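You operate a simulated robot arm through the tools that you are given. There is no shell and no other tool. Be economical: measure what you need, move in short steps, check, and stop when the job is done.

The job below is to be done with a simulated two-armed robot. You get a single attempt, and the scene is never put back.

## Task
Carry the wire basket with both arms and set it on the chiller. Then fetch the yellow cloth and set it on the bench marked press. Then fetch the copper gasket with the blue grip and set it on the bench marked wash. Then put the yellow cap on the blue cover. Then take the bag marked blank and put it on the bench with the blue edge. Then put the blank with the grey grip in the carton marked kit. Then take the ringed puck with the white disc and put it on the silver blank marked stub. The order counts. Set down upright: blank with the grey grip.

It is judged by the outcome, as a careful person would: the job done as asked, and still so three seconds after it is handed in. It fails if anything else is knocked over, pushed out of place, dropped, spilled or broken. Lids that push on must go on centred and level and be pressed home; caps that screw on are set level and turned clockwise until they are tight. Flat cloth is picked up by pressing the open fingertips on it (5 to 10 N) and closing them slowly along it; thin cloth reads only 2 to 8 mm in the jaws.

## Robot
Two 7-joint arms with fingered hands on one trunk, on a base that drives. Base frame: it is fixed to the floor where the robot stands at the start and does not move with it; the origin is under the middle of the robot, x ahead of it, y to its left, z up; the surface under the hand at the start is at about z = 884. Readings come in mm, degrees, newtons and seconds.
The left shoulder is at the start at [49, 182, 1223], the right one opposite. With the tool pointing down near the work surface each hand reaches from about 380 to 800 mm from the robot's upright axis, wherever it stands, measured 20 degrees to its own side. Places, roughly: bag marked blank [750, -2500, 1000]; bench marked press [2700, -500, 800]; bench marked wash [600, 400, 900]; bench with the blue edge [2700, -4200, 800]; blank marked stub [750, -4750, 1000]; blank with the grey grip (5x5x8 cm) [600, -3600, 900]; blue cover (11x11x2 cm) [500, -5900, 900]; carton marked kit [750, -3000, 1000]; chiller [-1100, 2100, 1000]; copper gasket with the blue grip (14x8x3 cm) [400, -1200, 900]; ringed puck with the white disc [750, -5000, 1000]; wire basket (26x17x15 cm) [500, 200, 900]; yellow cap (7x7x2 cm) [900, -1800, 900]; yellow cloth (9x7x3 cm) [900, -200, 900]. Payload 3.8 kg a hand.
Tool frame (each hand has its own): the origin (TCP) lies between the finger pads and is the grasp point; the fingertips stand 30 mm ahead of it; z points along the fingers, y is the line along which they close. Largest opening 104 mm; the body of the gripper starts 35 mm behind the TCP. The gripper is a hand of 4 fingers: y runs from the thumb to the fingers, the wrist lies at [-17, -104, -178] in the tool frame, and closing takes about 1.5 s.
Orientation is that of the tool frame in the base frame, as a unit quaternion [w, x, y, z]. With the fingers straight down and the wrist toward the robot, the tool's x, y and z point along [0, 1, 0], [1, 0, 0] and [0, 0, -1] of the base frame.

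## Interface
- The arms move only by the tool drive_tool. It takes "left_increments", "right_increments" or both (then of equal length, played together; a hand with none holds still); each is a list that holds one entry, the list of rows, each a list of 7 numbers: the gripper command, from -1 (shut) to 1 (fully open), values between in proportion, then the shift along the base's x, y, z in mm, then the turn, a rotation vector about the base's x, y, z in degrees. In form: [[[jaw, x, y, z, rx, ry, rz], ...]]. A call has 1 to 12 rows; each row is the pose to reach, as a shift and turn from the pose commanded when the call began. A row lasts 0.2 s, in which the tool goes at most 50 mm and 8.6 degrees; a call with a longer step from one row to the next is refused whole, and so is a gripper value outside its range. A pose out of reach is approached as far as the arm can. The call stops where the force on the tool passes 40 N (or 10 N more than at its start, if that is more) or the arm is blocked; 0.2 s more then pass. Each finger travels about 72 mm/s and halts on what it meets, pressing with about 22 N; the grip force reading is that of the motor and also rises with nothing between the fingers. The clock runs only during rows and for 0.2 s after the last one: add rows that repeat a pose to give the fingers time. The reply holds the time, the measured pose of the TCP, the force on the tool along the base axes, the opening and the grip force, in the units named above and with some noise, with the torque about the TCP (base axes, N m) and any sound that the robot's microphone picked up.
- Cameras (640 x 400 px; columns grow to the right, rows downward): "scene" is now at [124.6, 1.8, 1378.1]; the picture's right is [0.04, -1.00, 0.00], its down [-0.76, -0.03, -0.65] and it looks along [0.65, 0.02, -0.76] (base axes); focal length 233 px, centre (320, 200). "left" rides on the left gripper at [-66, -90, -126] in its tool frame; the picture's right is [-0.78, -0.30, 0.56], its down [0.57, -0.70, 0.42] and it looks along [0.27, 0.65, 0.71] (tool axes); focal length 275 px, centre (320, 200). "right" rides on the right gripper at [66, -90, -126] in its tool frame; the picture's right is [-0.78, 0.30, -0.56], its down [-0.57, -0.70, 0.42] and it looks along [-0.26, 0.65, 0.71] (tool axes); focal length 275 px, centre (320, 200). There is no depth. A picture from a camera that has moved, and an enlarged one, comes with that camera's place and axes in the base frame and with its lens.
- get_image(camera): a new picture of that camera. It takes no simulated time.
- move_column(by): slides the trunk up (or, below 0, down) by that many mm; the arms and the scene camera ride with it, the base frame stays. It gives what a move gives, with no picture.
- drive_base(legs): drives the robot by 1 to 6 legs, each [ahead, left, turn to the left] in mm, mm and degrees, along the robot's own axes; the way and the turn of a leg run together, so that a leg with both is an arc; at most 1500 mm and 180 degrees a leg. The arms and the cameras ride along, it lands a little off, and it stops where it bumps. It gives what a move gives.
- set_grasp(shape, hand): the hand has 4 fingers and takes this shape, open, in about a second: jaw (thumb against the fingers, like two jaws); tri (thumb and two fingers); tip (a fingertip pinch); poke (one finger out to press); point (the index stretched); flat (the hand flat); cup (the hand cupped); fist (a fist). The gripper value then closes the fingers along that shape, each until it touches; the sizes above hold for jaw. It gives what a move gives, with no picture.
- turn_head(pan, tilt): turns the head with the scene camera to pan (to the left, within 86 degrees either way) and tilt (down, from -29 to 69), counted from straight ahead of the robot. It gives what a move gives.
- enlarge(camera, box): a new picture of the part [left, top, right, bottom] of that camera's present view, enlarged. It takes no simulated time.
- sign_off(): hands the job in; it is judged then, once.

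Work in short steps. Places have to be worked out from the pictures, the camera data and where the tool is seen: move nearer, look again, correct. Check each grasp and each placing, and mend what went wrong. You have 196 turns and 172 pictures in all, those below and enlarged ones among them. Open the grippers and draw the arms clear of the work before you hand the job in, unless the task says otherwise; then end with one line.

The tools are called as a command line: name --argument value ..., lists and objects as JSON in quotes. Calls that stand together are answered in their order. drive_tool: Moves the arms, as the interface text tells. Its arguments: {"type":"object","properties":{"left_increments":{"type":"array","items":{"type":"array","items":{"type":"array","items":{"type":"number"}}}},"right_increments":{"type":"array","items":{"type":"array","items":{"type":"array","items":{"type":"number"}}}}},"required":[]} The other tools are called the same way: move_column (by) slides the trunk up or down; set_grasp (shape, hand) gives the hand a shape; drive_base (legs) drives the base; turn_head (pan, tilt) turns the head that bears the scene camera; get_image (camera) takes a picture; enlarge (camera, box) takes an enlarged picture of a part of a camera's view; sign_off () hands the job in.

At the start:

```text
time_s: 0.0
left_tool_pos: [541.3, 174.4, 1096.4]
left_tool_rot: [0.001, 0.707, 0.707, 0.0]
left_wrist_force: [-0.1, 0.1, -0.5]
left_moment: [0.02, 0.01, -0.03]
left_gripper_width: 103.4
left_finger_force: 0.1
left_shape: jaw
right_tool_pos: [539.5, -260.5, 1150.8]
right_tool_rot: [0.0, 0.707, 0.707, 0.001]
right_wrist_force: [-0.1, -0.5, -0.3]
right_moment: [0.01, 0.02, -0.01]
right_gripper_width: 103.6
right_finger_force: 0.0
right_shape: jaw
trunk travel left (down, up): [-375.0, 381.0]
robot x, y, heading: [1.1, 0.5, 0.1]
head pan, tilt: [2.2, 49.5]
```

scene: 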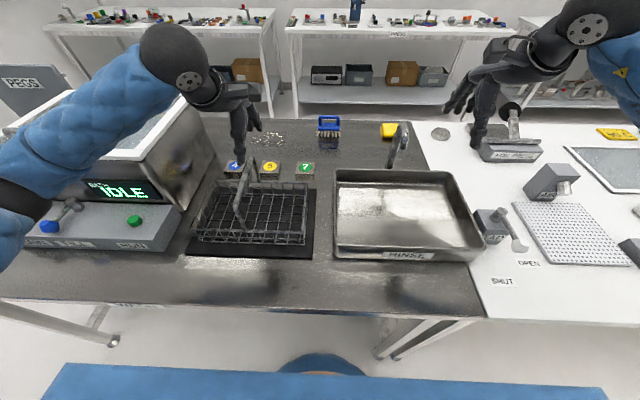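
right: 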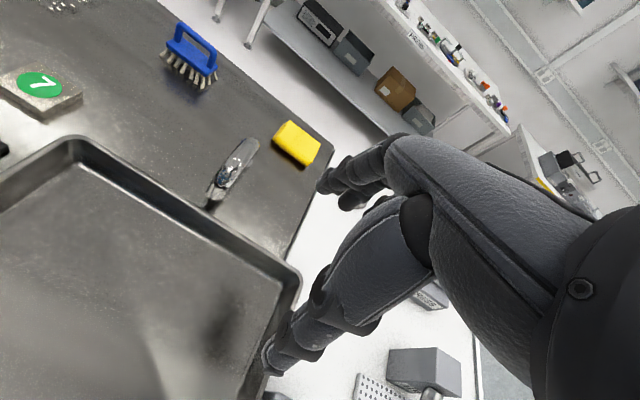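
left: 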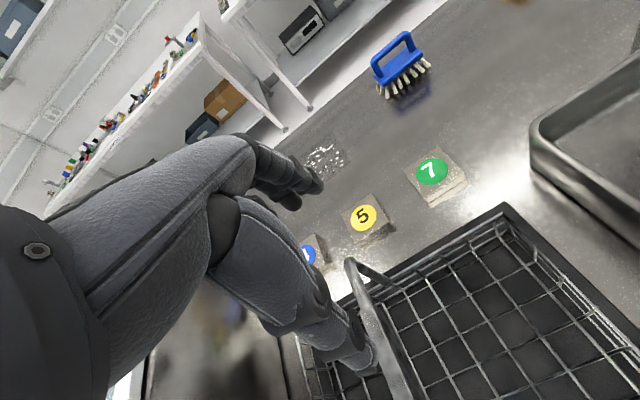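

I'll look closely at the basket first to find its handles and where it stands.

enlarge --camera "scene" --box '[170, 110, 350, 270]'

turn_head --pan 85 --tilt 25

get_image --camera "scene"

```text
2.50 times, centred on (260, 190) of scene
camera zoom: at [124.6, 1.8, 1378.1], right [0.04, -1.0, 0.0], down [-0.76, -0.03, -0.65], along [0.65, 0.02, -0.76], focal length 583 px, centre (470, 225)
```

zoom: 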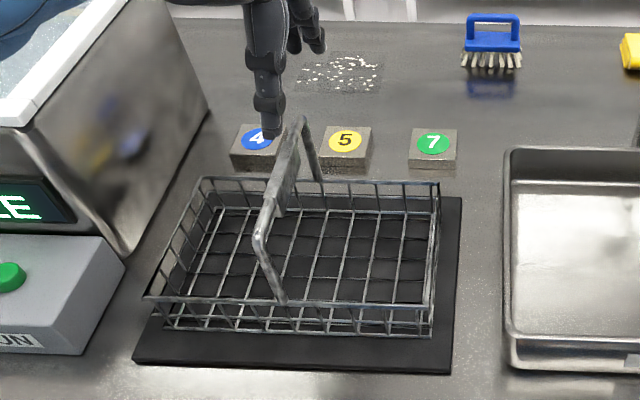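

```text
time_s: 1.6
left_tool_pos: [540.8, 174.5, 1096.1]
left_tool_rot: [0.0, 0.707, 0.708, 0.001]
left_wrist_force: [-0.5, 0.2, 0.5]
left_moment: [0.02, 0.01, 0.04]
left_gripper_width: 103.5
left_finger_force: 0.1
left_shape: jaw
right_tool_pos: [540.4, -259.4, 1149.3]
right_tool_rot: [0.0, 0.707, 0.707, 0.0]
right_wrist_force: [0.5, -0.9, -0.4]
right_moment: [0.01, 0.0, 0.02]
right_gripper_width: 103.8
right_finger_force: 0.0
right_shape: jaw
trunk travel left (down, up): [-375.0, 381.0]
robot x, y, heading: [-1.2, -0.2, 0.0]
head pan, tilt: [85.0, 25.0]
```

```text
167 pictures are left
camera scene: at [55.3, 90.7, 1414.9], right [1.0, -0.09, 0.0], down [-0.04, -0.42, -0.91], along [0.08, 0.9, -0.42], focal length 233 px, centre (320, 200)
```

scene: 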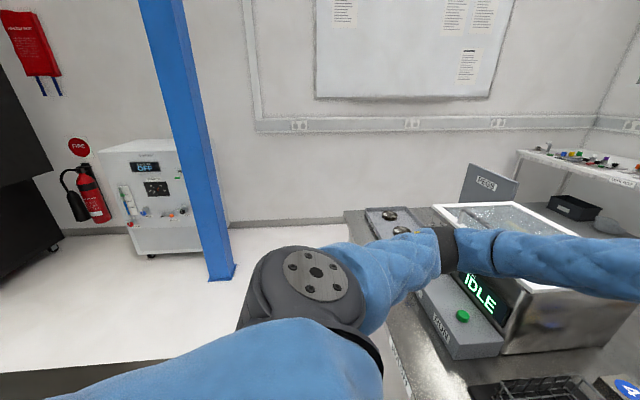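

The basket spans about x 400–570, y 45–301, rim z≈936, with a handle bar along x at y≈173, z≈1030. The machine at y≈373 crowds its left end, so I'll take the handle with the left hand and the right end wall with the right; I turn both hands now.

drive_tool --left_increments '[[[1, -5, 0, 5, 0, 0, -8.2], [1, -10, 0, 10, 0, 0, -16.4], [1, -15, 0, 15, 0, 0, -24.6], [1, -20, 0, 20, 0, 0, -32.8], [1, -25, 0, 25, 0, 0, -41], [1, -30, 0, 30, 0, 0, -49.2], [1, -35, 0, 30, 0, 0, -57.4], [1, -40, 0, 30, 0, 0, -65.6], [1, -45, 0, 30, 0, 0, -73.8], [1, -50, 0, 30, 0, 0, -82], [1, -50, 0, 30, 0, 0, -90], [1, -50, 0, 30, 0, 0, -90]]]' --right_increments '[[[1, -5, 15, 0, 0, 0, 8.2], [1, -10, 30, 0, 0, 0, 16.4], [1, -15, 45, 0, 0, 0, 24.6], [1, -20, 60, 0, 0, 0, 32.8], [1, -25, 75, -10, 0, 0, 41], [1, -30, 90, -20, 0, 0, 49.2], [1, -35, 105, -30, 0, 0, 57.4], [1, -40, 120, -40, 0, 0, 65.6], [1, -45, 135, -50, 0, 0, 73.8], [1, -50, 150, -50, 0, 0, 82], [1, -55, 170, -50, 0, 0, 90], [1, -55, 170, -50, 0, 0, 90]]]'

turn_head --pan 10 --tilt 50

get_image --camera "scene"

get_image --camera "right"

get_image --camera "left"

```text
time_s: 4.2
left_tool_pos: [491.7, 173.2, 1126.9]
left_tool_rot: [-0.001, 1.0, 0.0, 0.0]
left_wrist_force: [0.1, -1.4, 0.1]
left_moment: [-0.01, 0.03, -0.02]
left_gripper_width: 103.8
left_finger_force: 0.0
left_shape: jaw
right_tool_pos: [419.1, -53.4, 1128.2]
right_tool_rot: [0.055, 0.149, 0.987, 0.015]
right_wrist_force: [-0.3, -0.7, -0.2]
right_moment: [0.02, -0.05, 0.0]
right_gripper_width: 103.9
right_finger_force: 0.2
right_shape: jaw
right hand out of reach, approached as far as the arm can: row 7, 8, 9, 10, 11, 12
trunk travel left (down, up): [-375.0, 381.0]
robot x, y, heading: [2.5, 1.3, 0.1]
head pan, tilt: [85.0, 25.0]
```

```text
time_s: 5.6
left_tool_pos: [489.6, 174.4, 1125.8]
left_tool_rot: [0.0, 1.0, -0.001, 0.0]
left_wrist_force: [-0.1, 0.2, 0.1]
left_moment: [0.01, -0.01, 0.0]
left_gripper_width: 103.8
left_finger_force: 0.1
left_shape: jaw
right_tool_pos: [421.2, -52.0, 1128.6]
right_tool_rot: [0.054, 0.148, 0.987, 0.014]
right_wrist_force: [0.8, 0.6, -1.4]
right_moment: [0.02, -0.01, -0.02]
right_gripper_width: 104.2
right_finger_force: 0.0
right_shape: jaw
trunk travel left (down, up): [-375.0, 381.0]
robot x, y, heading: [-4.2, -1.2, 0.4]
head pan, tilt: [10.0, 50.0]
```

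```text
166 pictures are left
camera scene: at [123.0, 12.3, 1377.4], right [0.17, -0.98, 0.0], down [-0.75, -0.13, -0.64], along [0.63, 0.11, -0.77], focal length 233 px, centre (320, 200)
```

scene: 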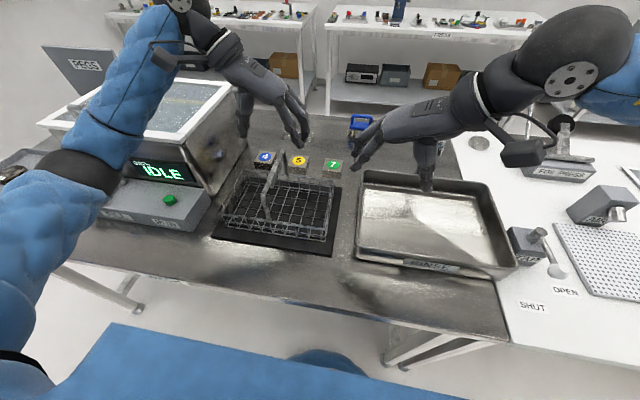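

```text
165 pictures are left
camera right: at [317.8, -120.9, 1243.2], right [0.76, 0.05, 0.65], down [0.39, -0.83, -0.39], along [0.52, 0.55, -0.65], focal length 275 px, centre (320, 200)
```

right: 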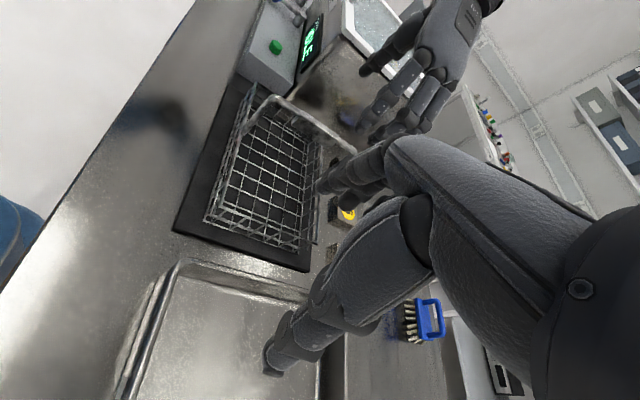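

```text
164 pictures are left
camera left: at [424.2, 265.2, 1252.1], right [-0.78, 0.3, -0.56], down [0.57, 0.7, -0.42], along [0.26, -0.65, -0.71], focal length 275 px, centre (320, 200)
```

left: 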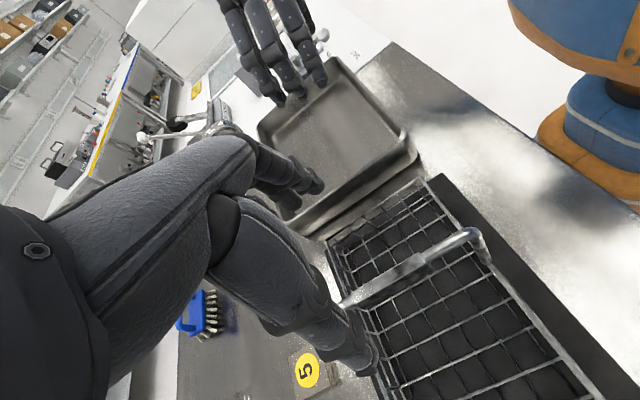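

The right hand cannot turn fully this far inward. Better: keep the right hand in its default orientation and take the front wall near the right end, with the left hand on the handle. I rotate the right hand back.

drive_tool --right_increments '[[[1, 0, -10, 0, 0, 0, -8.2], [1, 0, -20, 0, 0, 0, -16.4], [1, 0, -30, 0, 0, 0, -24.6], [1, 0, -40, 0, 0, 0, -32.8], [1, 0, -40, 0, 0, 0, -41], [1, 0, -40, 0, 0, 0, -49.2], [1, 0, -40, 0, 0, 0, -57.4], [1, 0, -40, 0, 0, 0, -65.6], [1, 0, -40, 0, 0, 0, -73.8]]]'

drive_base --legs '[[-70, 0, 0]]'

```text
time_s: 7.6
left_tool_pos: [491.0, 175.8, 1126.9]
left_tool_rot: [0.0, 1.0, -0.001, -0.001]
left_wrist_force: [0.3, 0.5, 0.5]
left_moment: [0.0, 0.0, 0.0]
left_gripper_width: 103.8
left_finger_force: 0.2
left_shape: jaw
right_tool_pos: [420.1, -93.0, 1129.1]
right_tool_rot: [0.053, 0.713, 0.699, -0.021]
right_wrist_force: [-0.3, 0.6, 0.1]
right_moment: [0.0, 0.01, 0.0]
right_gripper_width: 103.7
right_finger_force: 0.2
right_shape: jaw
trunk travel left (down, up): [-375.0, 381.0]
robot x, y, heading: [-0.7, -2.4, -0.3]
head pan, tilt: [10.0, 50.0]
```

```text
time_s: 8.6
left_tool_pos: [418.4, 175.8, 1126.9]
left_tool_rot: [0.0, 1.0, 0.001, 0.001]
left_wrist_force: [-1.2, 0.1, -0.1]
left_moment: [0.0, -0.03, 0.05]
left_gripper_width: 103.8
left_finger_force: 0.1
left_shape: jaw
right_tool_pos: [348.9, -92.5, 1129.6]
right_tool_rot: [0.053, 0.711, 0.701, -0.02]
right_wrist_force: [-0.1, -0.5, 0.8]
right_moment: [-0.01, -0.02, -0.02]
right_gripper_width: 103.9
right_finger_force: 0.0
right_shape: jaw
trunk travel left (down, up): [-375.0, 381.0]
robot x, y, heading: [-72.2, 1.2, 0.1]
head pan, tilt: [10.0, 50.0]
```

Now correct the right hand's small tilt and bring both hands over their grasp spots, still above the basket.

drive_tool --left_increments '[[[1, 24, 0, 0, 0, 0, 0], [1, 48, 0, 0, 0, 0, 0], [1, 72, -2, 0, 0, 0, 0], [1, 72, -2, -10, 0, 0, 0], [1, 72, -2, -20, 0, 0, 0]]]' --right_increments '[[[1, 13, 40, 0, 5.9, 2.6, 0], [1, 26, 80, -10, 5.9, 2.6, 0], [1, 39, 120, -30, 5.9, 2.6, 0], [1, 53, 162, -50, 5.9, 2.6, 0], [1, 53, 162, -70, 5.9, 2.6, 0]]]'

get_image --camera "scene"

get_image --camera "right"

get_image --camera "left"

```text
time_s: 9.8
left_tool_pos: [491.6, 172.1, 1105.7]
left_tool_rot: [-0.001, 1.0, 0.0, 0.0]
left_wrist_force: [0.4, -0.3, 0.8]
left_moment: [-0.01, 0.02, 0.02]
left_gripper_width: 103.5
left_finger_force: 0.1
left_shape: jaw
right_tool_pos: [402.4, 68.2, 1058.3]
right_tool_rot: [-0.001, 0.713, 0.701, -0.002]
right_wrist_force: [-0.1, 0.1, 0.5]
right_moment: [-0.03, -0.04, -0.03]
right_gripper_width: 104.3
right_finger_force: 0.0
right_shape: jaw
trunk travel left (down, up): [-375.0, 381.0]
robot x, y, heading: [-71.6, -1.6, 0.0]
head pan, tilt: [10.0, 50.0]
```

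```text
163 pictures are left
camera scene: at [53.3, 11.2, 1377.3], right [0.17, -0.98, 0.0], down [-0.75, -0.13, -0.64], along [0.63, 0.11, -0.77], focal length 233 px, centre (320, 200)
```

scene: 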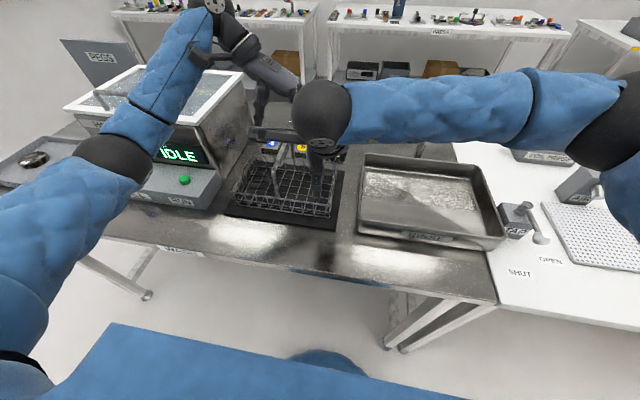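

```text
162 pictures are left
camera right: at [315.2, 136.0, 1184.5], right [0.29, -0.78, 0.56], down [-0.71, -0.56, -0.42], along [0.64, -0.28, -0.72], focal length 275 px, centre (320, 200)
```

right: 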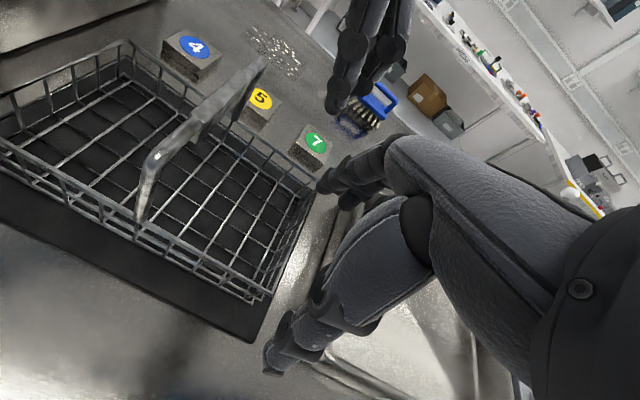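

```text
161 pictures are left
camera left: at [426.2, 262.7, 1231.8], right [-0.78, 0.3, -0.56], down [0.57, 0.7, -0.42], along [0.26, -0.65, -0.71], focal length 275 px, centre (320, 200)
```

left: 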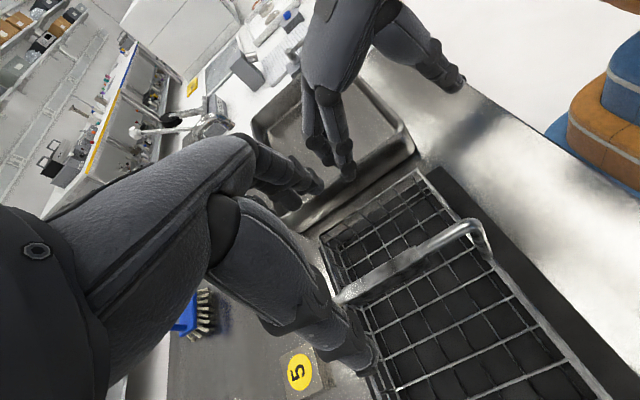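

Triangulating, the handle bar is at y≈179, z≈1022, x 402–540; the front rim is at x≈399, right corner y≈55. I lower the left hand around the handle first.

drive_tool --left_increments '[[[1, 3, 7, 0, 0, 0, 0], [1, 6, 7, -25, 0, 0, 0], [1, 6, 7, -50, 0, 0, 0], [1, 6, 7, -70, 0, 0, 0], [1, 6, 7, -86, 0, 0, 0], [1, 6, 7, -86, 0, 0, 0]]]'

get_image --camera "left"

get_image --camera "right"

```text
time_s: 11.2
left_tool_pos: [497.8, 179.8, 1018.3]
left_tool_rot: [0.001, 1.0, 0.001, 0.0]
left_wrist_force: [-0.6, 0.1, -0.2]
left_moment: [0.01, -0.02, -0.01]
left_gripper_width: 103.7
left_finger_force: 0.0
left_shape: jaw
right_tool_pos: [402.6, 70.2, 1058.1]
right_tool_rot: [0.0, 0.712, 0.702, -0.001]
right_wrist_force: [0.0, 0.5, 1.0]
right_moment: [0.01, 0.0, -0.02]
right_gripper_width: 103.9
right_finger_force: 0.2
right_shape: jaw
trunk travel left (down, up): [-375.0, 381.0]
robot x, y, heading: [-73.4, -2.5, 0.1]
head pan, tilt: [10.0, 50.0]
```

```text
160 pictures are left
camera left: at [431.5, 270.1, 1145.6], right [-0.78, 0.3, -0.56], down [0.57, 0.7, -0.42], along [0.27, -0.65, -0.71], focal length 275 px, centre (320, 200)
```

left: 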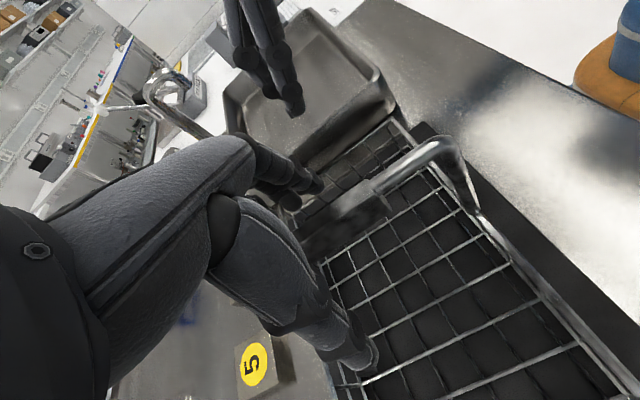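

```text
159 pictures are left
camera right: at [314.5, 136.6, 1185.0], right [0.29, -0.78, 0.56], down [-0.71, -0.56, -0.42], along [0.64, -0.28, -0.71], focal length 275 px, centre (320, 200)
```

right: 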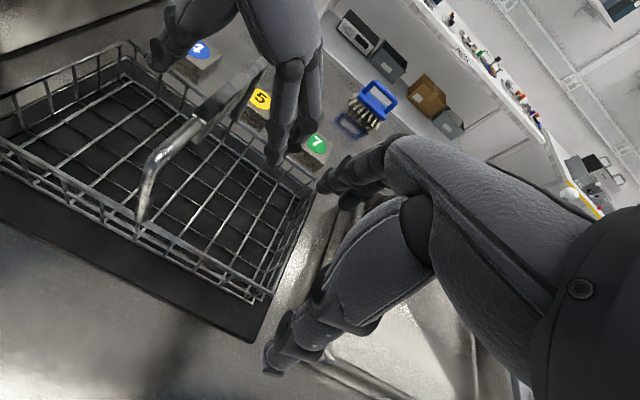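

The handle lies between the left fingers. I close the left hand on it.

drive_tool --left_increments '[[[0.3, 0, 0, 0, 0, 0, 0], [-0.3, 0, 0, 0, 0, 0, 0], [-1, 0, 0, 0, 0, 0, 0], [-1, 0, 0, 0, 0, 0, 0], [-1, 0, 0, 0, 0, 0, 0], [-1, 0, 0, 0, 0, 0, 0], [-1, 0, 0, 0, 0, 0, 0], [-1, 0, 0, 0, 0, 0, 0], [-1, 0, 0, 0, 0, 0, 0]]]' --right_increments '[[[0.5, 0, 0, 0, 0, 0, 0], [0.2, 0, 0, 0, 0, 0, 0], [0.2, 0, 0, 0, 0, 0, 0], [0.2, -2, 12, -20, 0, 0, 0], [0.2, -2, 12, -40, 0, 0, 0], [0.2, -2, 12, -60, 0, 0, 0], [0.2, -2, 12, -60, 0, 0, 0], [0.2, -2, 12, -60, 0, 0, 0], [0.2, -2, 12, -60, 0, 0, 0]]]'

get_image --camera "left"

get_image --camera "right"

```text
time_s: 13.2
left_tool_pos: [499.1, 179.9, 1019.3]
left_tool_rot: [0.0, 1.0, 0.001, 0.0]
left_wrist_force: [-0.6, -0.5, -2.4]
left_moment: [-0.01, -0.02, 0.04]
left_gripper_width: 2.3
left_finger_force: 21.7
left_shape: jaw
right_tool_pos: [399.9, 82.6, 998.1]
right_tool_rot: [0.0, 0.713, 0.701, -0.001]
right_wrist_force: [0.0, 0.2, 0.6]
right_moment: [0.04, -0.01, 0.0]
right_gripper_width: 62.8
right_finger_force: 0.0
right_shape: jaw
trunk travel left (down, up): [-375.0, 381.0]
robot x, y, heading: [-68.0, -0.9, 0.1]
head pan, tilt: [10.0, 50.0]
```

```text
158 pictures are left
camera left: at [431.7, 270.2, 1145.6], right [-0.78, 0.3, -0.56], down [0.57, 0.7, -0.42], along [0.27, -0.65, -0.71], focal length 275 px, centre (320, 200)
```

left: 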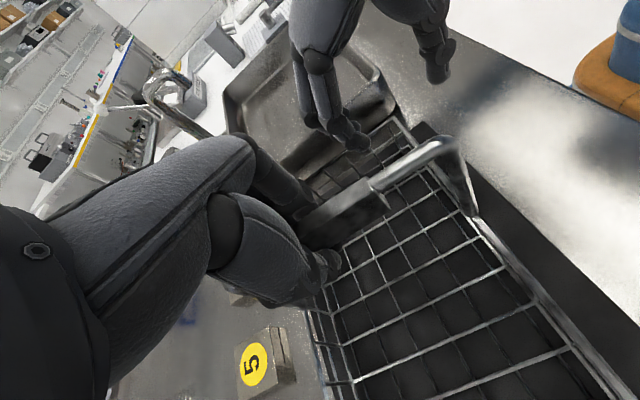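

```text
157 pictures are left
camera right: at [312.4, 149.5, 1125.4], right [0.29, -0.78, 0.56], down [-0.71, -0.56, -0.42], along [0.64, -0.28, -0.71], focal length 275 px, centre (320, 200)
```

right: 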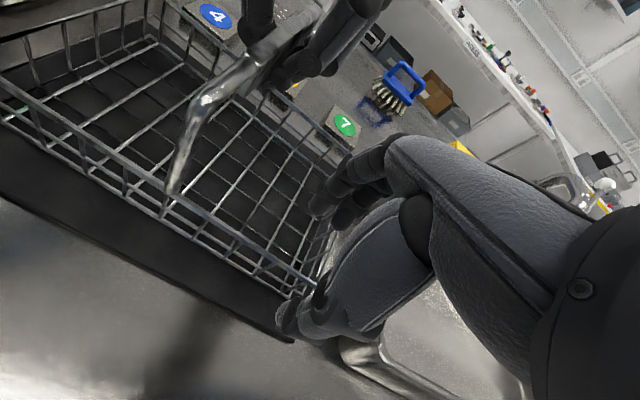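

Opening reads only 2.3 mm, which is suspiciously small for the bar. Enlarging to check what the fingers hold.

enlarge --camera "right" --box '[150, 0, 400, 156]'

enlarge --camera "left" --box '[200, 100, 520, 300]'

```text
2.56 times, centred on (275, 78) of right
camera zoom: at [312.4, 149.5, 1125.4], right [0.29, -0.78, 0.56], down [-0.71, -0.56, -0.42], along [0.64, -0.28, -0.71], focal length 705 px, centre (435, 512)
```

zoom: 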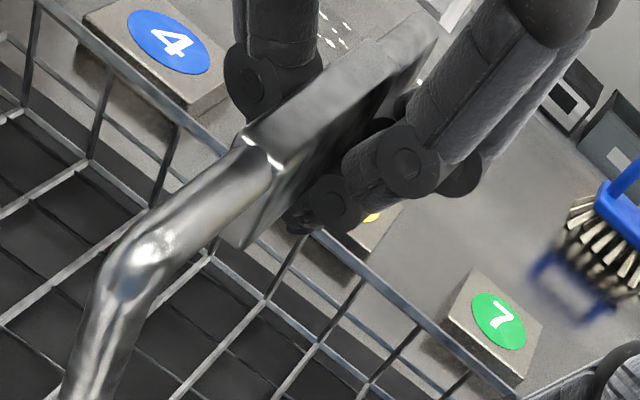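

```text
2.00 times, centred on (360, 200) of left
camera zoom: at [431.7, 270.2, 1145.6], right [-0.78, 0.3, -0.56], down [0.57, 0.7, -0.42], along [0.27, -0.65, -0.71], focal length 551 px, centre (240, 200)
```

zoom: 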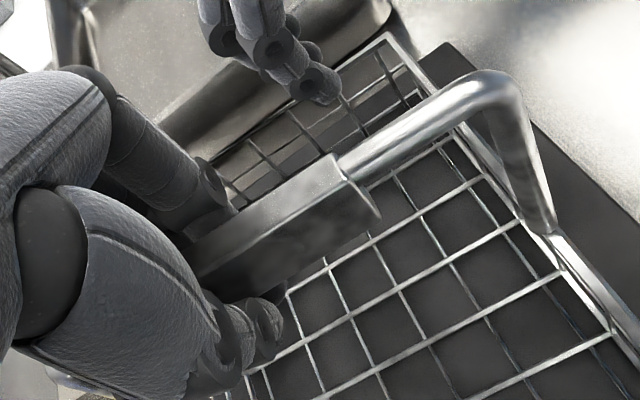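

The left fingers flank the grip block of the handle well. Now lower the right hand over the front rim and close it.

drive_tool --right_increments '[[[0.2, -1, 0, -20, 0, 0, 0], [0.2, -2, 0, -40, 0, 0, 0], [0.2, -2, 0, -55, 0, 0, 0], [0.2, -2, 0, -65, 0, 0, 0], [-0.3, -2, 0, -65, 0, 0, 0], [-0.6, -2, 0, -65, 0, 0, 0], [-1, -2, 0, -65, 0, 0, 0], [-1, -2, 0, -65, 0, 0, 0], [-1, -2, 0, -65, 0, 0, 0], [-1, -2, 0, -65, 0, 0, 0], [-1, -2, 0, -65, 0, 0, 0]]]'

get_image --camera "right"

get_image --camera "left"

```text
time_s: 14.0
left_tool_pos: [497.8, 182.0, 1020.8]
left_tool_rot: [-0.001, 1.0, 0.002, 0.0]
left_wrist_force: [-1.6, 3.5, -2.9]
left_moment: [0.04, 0.05, 0.03]
left_gripper_width: 2.3
left_finger_force: 21.7
left_shape: jaw
right_tool_pos: [406.5, 81.8, 966.4]
right_tool_rot: [0.009, 0.715, 0.699, 0.012]
right_wrist_force: [-2.2, -5.8, 26.1]
right_moment: [-0.96, -0.87, -0.3]
right_gripper_width: 62.5
right_finger_force: 0.1
right_shape: jaw
trunk travel left (down, up): [-375.0, 381.0]
robot x, y, heading: [-71.2, 0.6, 0.1]
head pan, tilt: [10.0, 50.0]
stopped in row 3 (right hand): the force on the tool passed its limit at 50 N (the readings are from after the stop); the commanded pose is now the measured one
```

```text
154 pictures are left
camera right: at [315.3, 148.9, 1089.8], right [0.26, -0.78, 0.56], down [-0.7, -0.56, -0.45], along [0.66, -0.28, -0.69], focal length 275 px, centre (320, 200)
```

right: 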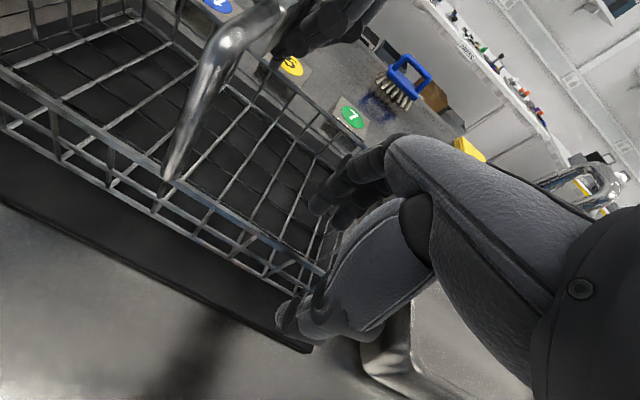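

```text
153 pictures are left
camera left: at [430.6, 270.6, 1145.7], right [-0.78, 0.3, -0.56], down [0.57, 0.7, -0.42], along [0.27, -0.65, -0.72], focal length 275 px, centre (320, 200)
```

left: 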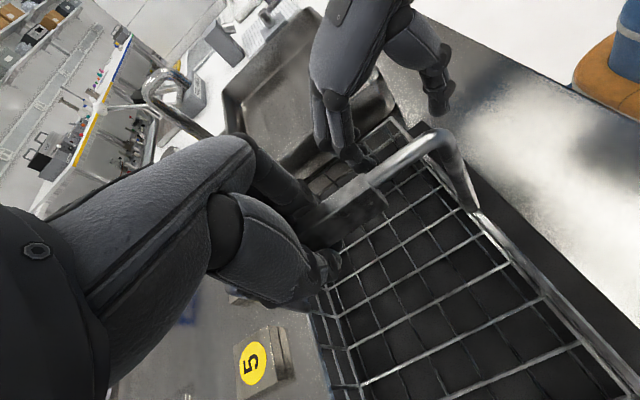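

The outermost right finger landed on the right end rim. I raise, shift 24 mm left so that all fingers fall inside, and retry.

drive_tool --right_increments '[[[0.2, -4, 0, 18, 0, 1.7, 0], [0.2, -8, 12, 18, 0, 1.7, 0], [0.2, -8, 24, 18, 0, 1.7, 0], [0.2, -8, 24, 0, 0, 1.7, 0], [0.2, -8, 24, -18, 0, 1.7, 0], [0.2, -8, 24, -34, 0, 1.7, 0], [0.2, -8, 24, -34, 0, 1.7, 0]]]'

get_image --camera "right"

```text
time_s: 15.6
left_tool_pos: [499.1, 180.5, 1019.7]
left_tool_rot: [-0.001, 1.0, 0.001, 0.0]
left_wrist_force: [-0.2, -1.1, -2.2]
left_moment: [0.02, -0.02, 0.01]
left_gripper_width: 2.7
left_finger_force: 22.2
left_shape: jaw
right_tool_pos: [396.0, 105.3, 927.8]
right_tool_rot: [-0.003, 0.714, 0.7, -0.002]
right_wrist_force: [0.6, -0.8, 0.4]
right_moment: [0.0, 0.01, -0.01]
right_gripper_width: 62.4
right_finger_force: 0.0
right_shape: jaw
trunk travel left (down, up): [-375.0, 381.0]
robot x, y, heading: [-70.2, 1.9, -0.1]
head pan, tilt: [10.0, 50.0]
```

```text
152 pictures are left
camera right: at [310.2, 172.9, 1054.5], right [0.29, -0.78, 0.55], down [-0.72, -0.56, -0.42], along [0.64, -0.28, -0.72], focal length 275 px, centre (320, 200)
```

right: 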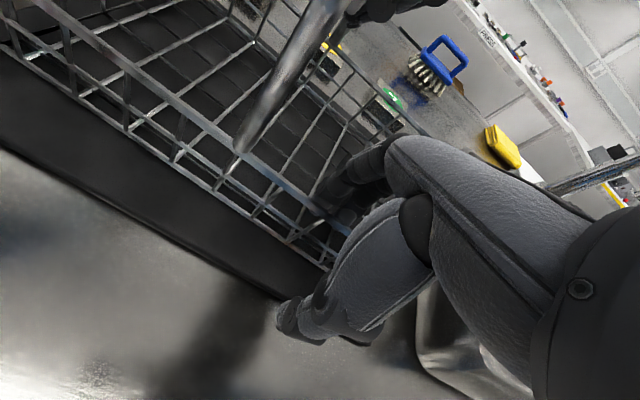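

The wall is now between the right thumb and fingers with no contact force. Close the right hand, then lift both slightly as a test.

drive_tool --right_increments '[[[0, 0, 0, 0, 0, 0, 0], [-0.4, 0, 0, 0, 0, 0, 0], [-1, 0, 0, 0, 0, 0, 0], [-1, 0, 0, 0, 0, 0, 0], [-1, 0, 0, 0, 0, 0, 0], [-1, 0, 0, 0, 0, 0, 0], [-1, 0, 0, 0, 0, 0, 0]]]' --left_increments '[[[-1, 0, 0, 0, 0, 0, 0], [-1, 0, 0, 0, 0, 0, 0], [-1, 0, 0, 0, 0, 0, 0], [-1, 0, 0, 0, 0, 0, 0], [-1, 0, 0, 0, 0, 0, 0], [-1, 0, 0, 0, 0, 0, 0], [-1, 0, 0, 0, 0, 0, 0]]]'

drive_tool --right_increments '[[[-1, 0, 0, 5, 0, 0, 0], [-1, 0, 0, 10, 0, 0, 0], [-1, 0, 0, 20, 0, 0, 0], [-1, 0, 0, 30, 0, 0, 0], [-1, 0, 0, 30, 0, 0, 0]]]' --left_increments '[[[-1, 0, 0, 5, 0, 0, 0], [-1, 0, 0, 10, 0, 0, 0], [-1, 0, 0, 20, 0, 0, 0], [-1, 0, 0, 30, 0, 0, 0], [-1, 0, 0, 30, 0, 0, 0]]]'

get_image --camera "right"

get_image --camera "scene"

```text
time_s: 17.2
left_tool_pos: [498.7, 181.6, 1018.3]
left_tool_rot: [-0.001, 1.0, 0.002, 0.0]
left_wrist_force: [-0.7, -0.2, -3.0]
left_moment: [0.01, 0.02, -0.03]
left_gripper_width: 2.5
left_finger_force: 21.9
left_shape: jaw
right_tool_pos: [397.3, 105.7, 927.9]
right_tool_rot: [-0.004, 0.714, 0.7, -0.002]
right_wrist_force: [-0.1, 0.7, 0.1]
right_moment: [0.0, -0.05, 0.04]
right_gripper_width: 0.1
right_finger_force: 22.1
right_shape: jaw
trunk travel left (down, up): [-375.0, 381.0]
robot x, y, heading: [-74.3, -1.0, -0.1]
head pan, tilt: [10.0, 50.0]
```

```text
time_s: 18.4
left_tool_pos: [499.1, 179.8, 1049.2]
left_tool_rot: [0.0, 1.0, 0.001, 0.0]
left_wrist_force: [-1.7, -1.2, -5.0]
left_moment: [0.0, 0.03, -0.04]
left_gripper_width: 2.6
left_finger_force: 22.4
left_shape: jaw
right_tool_pos: [397.7, 105.0, 957.8]
right_tool_rot: [-0.003, 0.715, 0.7, -0.003]
right_wrist_force: [1.2, 0.9, 0.3]
right_moment: [0.01, -0.04, 0.03]
right_gripper_width: 0.0
right_finger_force: 23.0
right_shape: jaw
trunk travel left (down, up): [-375.0, 381.0]
robot x, y, heading: [-68.5, -2.3, -0.1]
head pan, tilt: [10.0, 50.0]
```

```text
151 pictures are left
camera right: at [310.6, 172.6, 1084.8], right [0.29, -0.78, 0.55], down [-0.72, -0.56, -0.42], along [0.64, -0.28, -0.72], focal length 275 px, centre (320, 200)
```

right: 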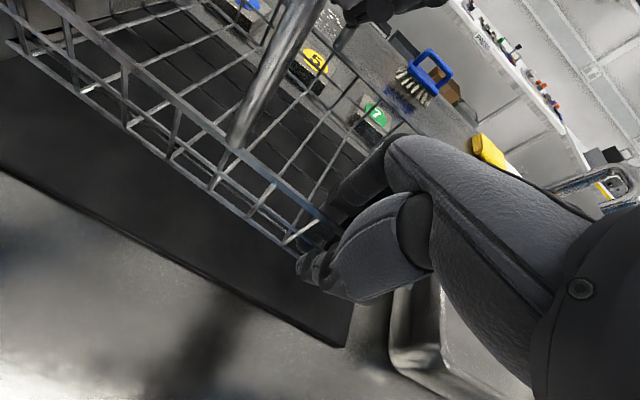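

```text
150 pictures are left
camera scene: at [53.2, 12.5, 1377.3], right [0.17, -0.98, 0.0], down [-0.75, -0.13, -0.64], along [0.63, 0.11, -0.77], focal length 233 px, centre (320, 200)
```

scene: 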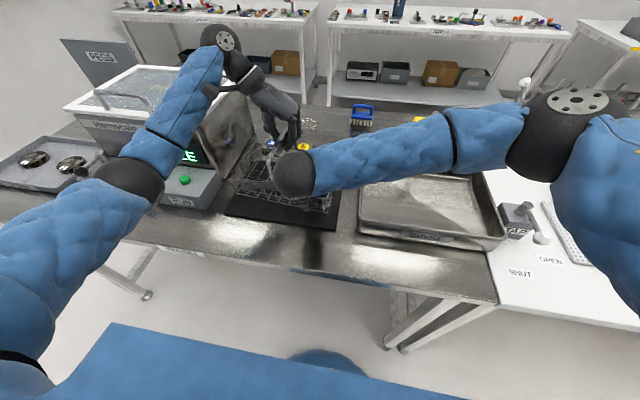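

The basket rises level with both hands. Raise the trunk to clear everything (and the chiller's top), then look around to the left and right before driving.

move_column --by 170

drive_base --legs '[[-300, 0, 0]]'

turn_head --pan 86 --tilt 30

get_image --camera "scene"

turn_head --pan -86 --tilt 30

get_image --camera "scene"

```text
time_s: 20.3
left_tool_pos: [499.3, 179.9, 1218.8]
left_tool_rot: [0.0, 1.0, 0.001, -0.001]
left_wrist_force: [-1.1, -0.1, -3.6]
left_moment: [-0.01, 0.01, 0.0]
left_gripper_width: 2.2
left_finger_force: 22.3
left_shape: jaw
right_tool_pos: [396.0, 106.5, 1126.4]
right_tool_rot: [-0.004, 0.715, 0.699, -0.004]
right_wrist_force: [0.8, 0.5, 0.1]
right_moment: [-0.04, -0.02, 0.0]
right_gripper_width: 0.2
right_finger_force: 21.7
right_shape: jaw
trunk travel left (down, up): [-545.0, 211.0]
robot x, y, heading: [-67.9, 2.5, -0.0]
head pan, tilt: [10.0, 50.0]
```

```text
time_s: 22.3
left_tool_pos: [195.8, 180.3, 1218.4]
left_tool_rot: [-0.001, 1.0, 0.002, 0.0]
left_wrist_force: [-0.2, -0.9, -3.1]
left_moment: [0.0, -0.01, -0.04]
left_gripper_width: 2.4
left_finger_force: 22.1
left_shape: jaw
right_tool_pos: [94.5, 105.8, 1128.0]
right_tool_rot: [-0.003, 0.714, 0.7, -0.003]
right_wrist_force: [0.6, 0.6, 0.1]
right_moment: [-0.01, -0.06, 0.03]
right_gripper_width: 0.0
right_finger_force: 22.4
right_shape: jaw
trunk travel left (down, up): [-545.0, 211.0]
robot x, y, heading: [-370.8, 0.4, 0.1]
head pan, tilt: [10.0, 50.0]
```

```text
time_s: 23.8
left_tool_pos: [198.7, 180.2, 1219.5]
left_tool_rot: [0.0, 1.0, 0.002, -0.001]
left_wrist_force: [-0.1, -0.5, -2.2]
left_moment: [0.0, -0.02, 0.03]
left_gripper_width: 2.5
left_finger_force: 21.6
left_shape: jaw
right_tool_pos: [96.3, 105.8, 1128.6]
right_tool_rot: [-0.004, 0.714, 0.7, -0.002]
right_wrist_force: [0.9, -0.4, -1.0]
right_moment: [-0.02, -0.06, 0.02]
right_gripper_width: 0.4
right_finger_force: 21.7
right_shape: jaw
trunk travel left (down, up): [-545.0, 211.0]
robot x, y, heading: [-373.3, 4.0, -0.1]
head pan, tilt: [85.9, 30.0]
```

```text
149 pictures are left
camera scene: at [-348.3, 88.9, 1577.9], right [1.0, -0.07, 0.0], down [-0.03, -0.5, -0.87], along [0.06, 0.86, -0.5], focal length 233 px, centre (320, 200)
```

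scene: 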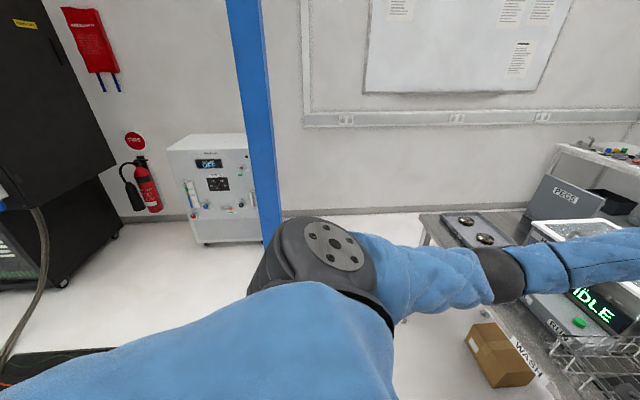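

```text
time_s: 26.4
left_tool_pos: [196.8, 179.8, 1219.6]
left_tool_rot: [-0.001, 1.0, 0.002, 0.0]
left_wrist_force: [0.1, 0.3, -2.8]
left_moment: [0.03, 0.0, -0.01]
left_gripper_width: 2.3
left_finger_force: 22.2
left_shape: jaw
right_tool_pos: [94.9, 105.5, 1126.8]
right_tool_rot: [-0.003, 0.714, 0.7, -0.003]
right_wrist_force: [0.6, 0.5, 0.4]
right_moment: [-0.02, -0.05, 0.02]
right_gripper_width: 0.1
right_finger_force: 21.9
right_shape: jaw
trunk travel left (down, up): [-545.0, 211.0]
robot x, y, heading: [-370.1, -4.6, 0.1]
head pan, tilt: [-85.9, 30.0]
```

```text
148 pictures are left
camera scene: at [-347.9, -91.6, 1578.0], right [-1.0, -0.07, 0.0], down [-0.04, 0.5, -0.87], along [0.06, -0.86, -0.5], focal length 233 px, centre (320, 200)
```

scene: 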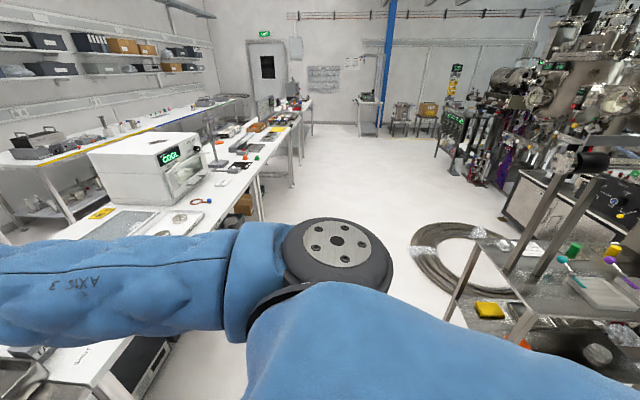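

Chiller is at about x −1350…−800, front y≈2010, with a blue column at (−634, 1650). I back up a little more, turn left in place and look again.

drive_base --legs '[[-150, 0, 0], [0, 0, 90]]'

turn_head --pan 0 --tilt 25

get_image --camera "scene"

turn_head --pan 60 --tilt 35

get_image --camera "scene"

```text
time_s: 31.6
left_tool_pos: [-689.7, 571.7, 1218.1]
left_tool_rot: [-0.001, 0.713, 0.702, 0.0]
left_wrist_force: [0.5, 0.8, -2.7]
left_moment: [-0.02, 0.05, -0.03]
left_gripper_width: 2.3
left_finger_force: 21.7
left_shape: jaw
right_tool_pos: [-617.1, 468.9, 1127.1]
right_tool_rot: [-0.001, 0.019, 1.0, -0.005]
right_wrist_force: [-0.2, 0.2, -0.1]
right_moment: [0.08, -0.01, 0.0]
right_gripper_width: 0.0
right_finger_force: 22.0
right_shape: jaw
trunk travel left (down, up): [-545.0, 211.0]
robot x, y, heading: [-521.9, 0.3, 88.5]
head pan, tilt: [-85.9, 30.0]
```

```text
time_s: 33.2
left_tool_pos: [-689.2, 572.0, 1219.6]
left_tool_rot: [-0.001, 0.712, 0.702, -0.001]
left_wrist_force: [0.3, 0.2, -2.1]
left_moment: [-0.01, 0.03, -0.03]
left_gripper_width: 2.4
left_finger_force: 21.9
left_shape: jaw
right_tool_pos: [-618.5, 467.6, 1126.5]
right_tool_rot: [-0.001, 0.019, 1.0, -0.004]
right_wrist_force: [0.2, -0.3, -0.3]
right_moment: [0.02, -0.03, 0.03]
right_gripper_width: 0.1
right_finger_force: 21.5
right_shape: jaw
trunk travel left (down, up): [-545.0, 211.0]
robot x, y, heading: [-520.0, 2.4, 88.8]
head pan, tilt: [0.0, 25.0]
```

```text
147 pictures are left
camera scene: at [-519.0, 107.2, 1585.9], right [1.0, -0.02, 0.0], down [-0.01, -0.42, -0.91], along [0.02, 0.91, -0.42], focal length 233 px, centre (320, 200)
```

scene: 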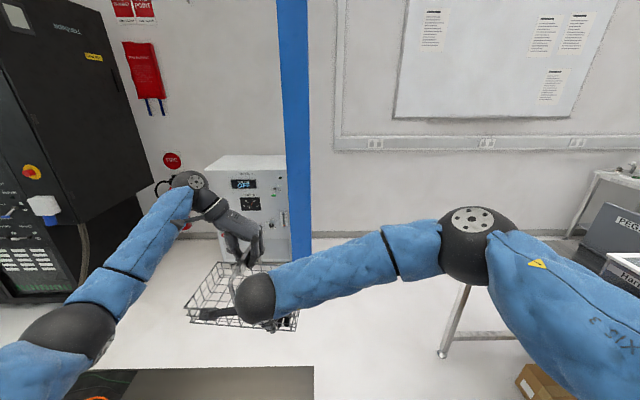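

```text
time_s: 34.5
left_tool_pos: [-689.5, 572.4, 1218.8]
left_tool_rot: [-0.001, 0.713, 0.701, 0.0]
left_wrist_force: [-0.8, 0.3, -3.0]
left_moment: [-0.02, -0.02, 0.0]
left_gripper_width: 2.3
left_finger_force: 22.2
left_shape: jaw
right_tool_pos: [-617.0, 468.2, 1127.9]
right_tool_rot: [-0.001, 0.019, 1.0, -0.004]
right_wrist_force: [-0.7, -1.0, 0.0]
right_moment: [0.03, -0.02, 0.05]
right_gripper_width: 0.0
right_finger_force: 22.0
right_shape: jaw
trunk travel left (down, up): [-545.0, 211.0]
robot x, y, heading: [-523.8, -0.5, 88.7]
head pan, tilt: [60.0, 35.0]
```

```text
146 pictures are left
camera scene: at [-596.1, 60.5, 1570.1], right [0.52, 0.86, 0.0], down [0.49, -0.3, -0.82], along [-0.7, 0.42, -0.57], focal length 233 px, centre (320, 200)
```

scene: 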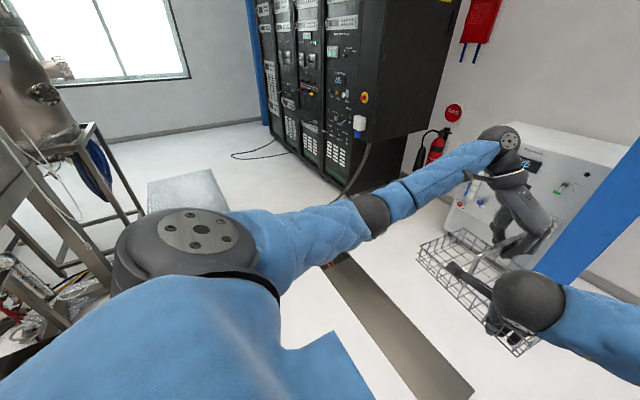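

A dark strip lies on the floor between here and the chiller. I look at it closely to see whether it has height.

turn_head --pan 20 --tilt 60

get_image --camera "scene"

get_image --camera "left"

```text
time_s: 35.5
left_tool_pos: [-690.0, 571.0, 1219.1]
left_tool_rot: [-0.001, 0.713, 0.702, 0.0]
left_wrist_force: [0.2, 0.2, -2.2]
left_moment: [0.01, 0.05, 0.01]
left_gripper_width: 2.3
left_finger_force: 22.2
left_shape: jaw
right_tool_pos: [-617.6, 468.6, 1127.9]
right_tool_rot: [-0.001, 0.02, 1.0, -0.005]
right_wrist_force: [0.0, 0.1, -0.4]
right_moment: [0.03, 0.01, 0.03]
right_gripper_width: 0.2
right_finger_force: 22.2
right_shape: jaw
trunk travel left (down, up): [-545.0, 211.0]
robot x, y, heading: [-521.2, -3.4, 89.0]
head pan, tilt: [20.0, 60.0]
```

```text
145 pictures are left
camera scene: at [-542.4, 78.1, 1535.9], right [0.95, 0.33, 0.0], down [0.28, -0.82, -0.5], along [-0.16, 0.47, -0.87], focal length 233 px, centre (320, 200)
```

scene: 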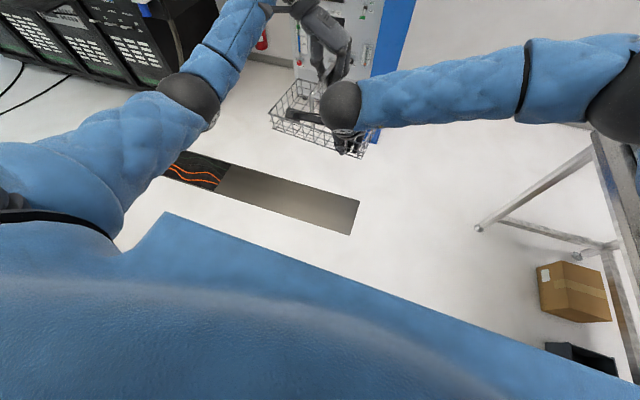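

```text
144 pictures are left
camera left: at [-781.5, 507.6, 1345.0], right [-0.31, -0.77, -0.56], down [-0.69, 0.58, -0.42], along [0.65, 0.25, -0.71], focal length 275 px, centre (320, 200)
```

left: 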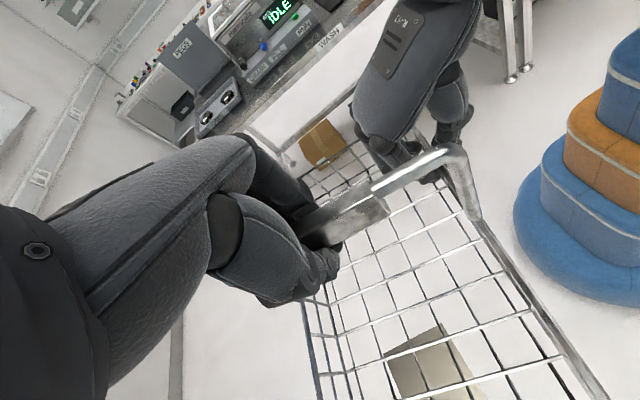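

It looks like a floor trench partly covered by a plate. One enlarged look to judge whether the cover is a proper crossing.

enlarge --camera "scene" --box '[140, 130, 380, 250]'

```text
2.67 times, centred on (260, 190) of scene
camera zoom: at [-542.4, 78.1, 1535.9], right [0.95, 0.33, 0.0], down [0.28, -0.82, -0.5], along [-0.16, 0.47, -0.87], focal length 622 px, centre (480, 227)
```

zoom: 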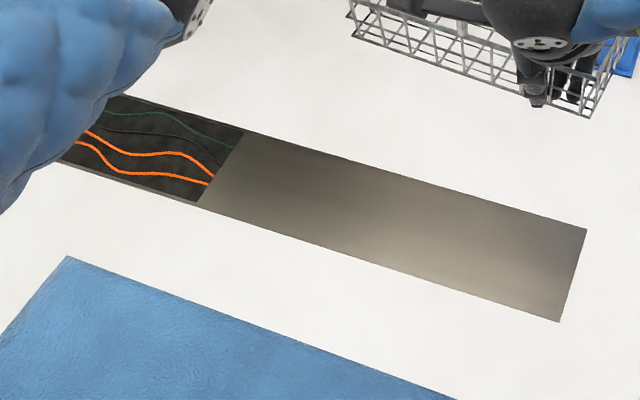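

The plate is flush and spans x −1628…−536, wide enough to cross at its middle. I drive left then ahead over it.

drive_base --legs '[[200, 620, 0], [450, 0, 0]]'

turn_head --pan 0 --tilt 30

get_image --camera "scene"

```text
time_s: 41.5
left_tool_pos: [-1294.6, 1240.1, 1218.2]
left_tool_rot: [0.0, 0.716, 0.699, -0.001]
left_wrist_force: [0.0, 0.1, -3.5]
left_moment: [-0.01, 0.03, -0.01]
left_gripper_width: 2.2
left_finger_force: 21.3
left_shape: jaw
right_tool_pos: [-1223.0, 1135.6, 1127.3]
right_tool_rot: [-0.001, 0.022, 1.0, -0.005]
right_wrist_force: [0.2, 0.0, 0.1]
right_moment: [0.02, 0.02, 0.03]
right_gripper_width: 0.0
right_finger_force: 22.1
right_shape: jaw
trunk travel left (down, up): [-545.0, 211.0]
robot x, y, heading: [-1129.9, 664.7, 88.8]
head pan, tilt: [20.0, 60.0]
```

```text
time_s: 42.5
left_tool_pos: [-1295.4, 1240.7, 1219.7]
left_tool_rot: [0.0, 0.715, 0.699, -0.001]
left_wrist_force: [0.1, 0.0, -2.3]
left_moment: [0.01, -0.03, -0.04]
left_gripper_width: 2.2
left_finger_force: 22.1
left_shape: jaw
right_tool_pos: [-1222.4, 1136.2, 1127.9]
right_tool_rot: [-0.001, 0.021, 1.0, -0.004]
right_wrist_force: [-0.1, -0.2, 0.1]
right_moment: [0.02, 0.0, 0.02]
right_gripper_width: 0.0
right_finger_force: 21.6
right_shape: jaw
trunk travel left (down, up): [-545.0, 211.0]
robot x, y, heading: [-1128.4, 665.3, 89.0]
head pan, tilt: [0.0, 30.0]
```

```text
142 pictures are left
camera scene: at [-1126.4, 773.1, 1577.8], right [1.0, -0.02, 0.0], down [-0.01, -0.5, -0.87], along [0.02, 0.87, -0.5], focal length 233 px, centre (320, 200)
```

scene: 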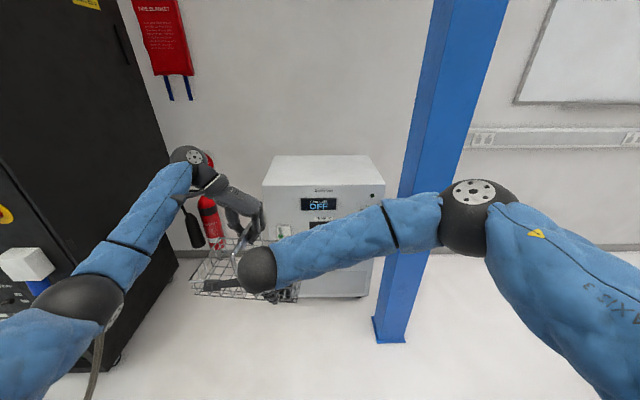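

Crossing works. Chiller top is about x −1430…−724, y from 1985, z≈981. I'll approach with heading ~65° to keep the right arm clear of the column.

drive_base --legs '[[500, 140, 0], [0, 0, -24], [200, 95, 0]]'

turn_head --pan 5 --tilt 40

get_image --camera "scene"

get_image --camera "left"

```text
time_s: 48.0
left_tool_pos: [-1167.5, 1985.7, 1219.2]
left_tool_rot: [-0.001, 0.846, 0.533, -0.002]
left_wrist_force: [0.5, 0.1, -3.1]
left_moment: [-0.04, -0.03, -0.02]
left_gripper_width: 2.4
left_finger_force: 22.3
left_shape: jaw
right_tool_pos: [-1145.5, 1862.4, 1126.8]
right_tool_rot: [-0.003, 0.233, 0.972, -0.005]
right_wrist_force: [0.1, 0.5, -0.6]
right_moment: [0.06, -0.03, 0.01]
right_gripper_width: 0.1
right_finger_force: 22.0
right_shape: jaw
trunk travel left (down, up): [-545.0, 211.0]
robot x, y, heading: [-1248.2, 1393.4, 64.1]
head pan, tilt: [0.0, 30.0]
```

```text
time_s: 48.8
left_tool_pos: [-1167.3, 1986.7, 1219.6]
left_tool_rot: [0.001, 0.846, 0.533, -0.001]
left_wrist_force: [0.6, 0.1, -2.9]
left_moment: [0.0, 0.04, 0.0]
left_gripper_width: 2.2
left_finger_force: 22.0
left_shape: jaw
right_tool_pos: [-1145.8, 1862.0, 1127.6]
right_tool_rot: [-0.001, 0.233, 0.972, -0.004]
right_wrist_force: [-0.5, -0.6, 0.5]
right_moment: [0.02, -0.04, 0.03]
right_gripper_width: 0.0
right_finger_force: 22.0
right_shape: jaw
trunk travel left (down, up): [-545.0, 211.0]
robot x, y, heading: [-1253.2, 1399.0, 64.3]
head pan, tilt: [5.0, 40.0]
```

```text
141 pictures are left
camera scene: at [-1215.8, 1489.2, 1562.6], right [0.94, -0.35, 0.0], down [-0.23, -0.6, -0.77], along [0.27, 0.72, -0.64], focal length 233 px, centre (320, 200)
```

scene: 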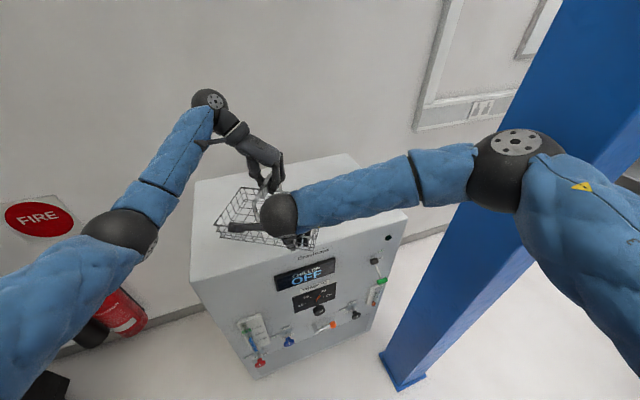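

```text
140 pictures are left
camera left: at [-1277.8, 1966.1, 1344.8], right [-0.6, -0.57, -0.56], down [-0.39, 0.82, -0.42], along [0.7, -0.04, -0.71], focal length 275 px, centre (320, 200)
```

left: 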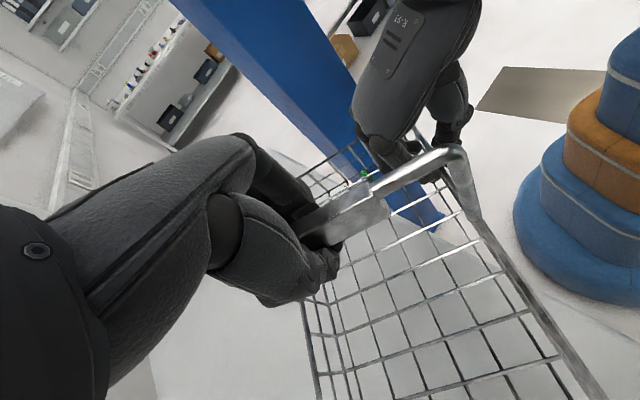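

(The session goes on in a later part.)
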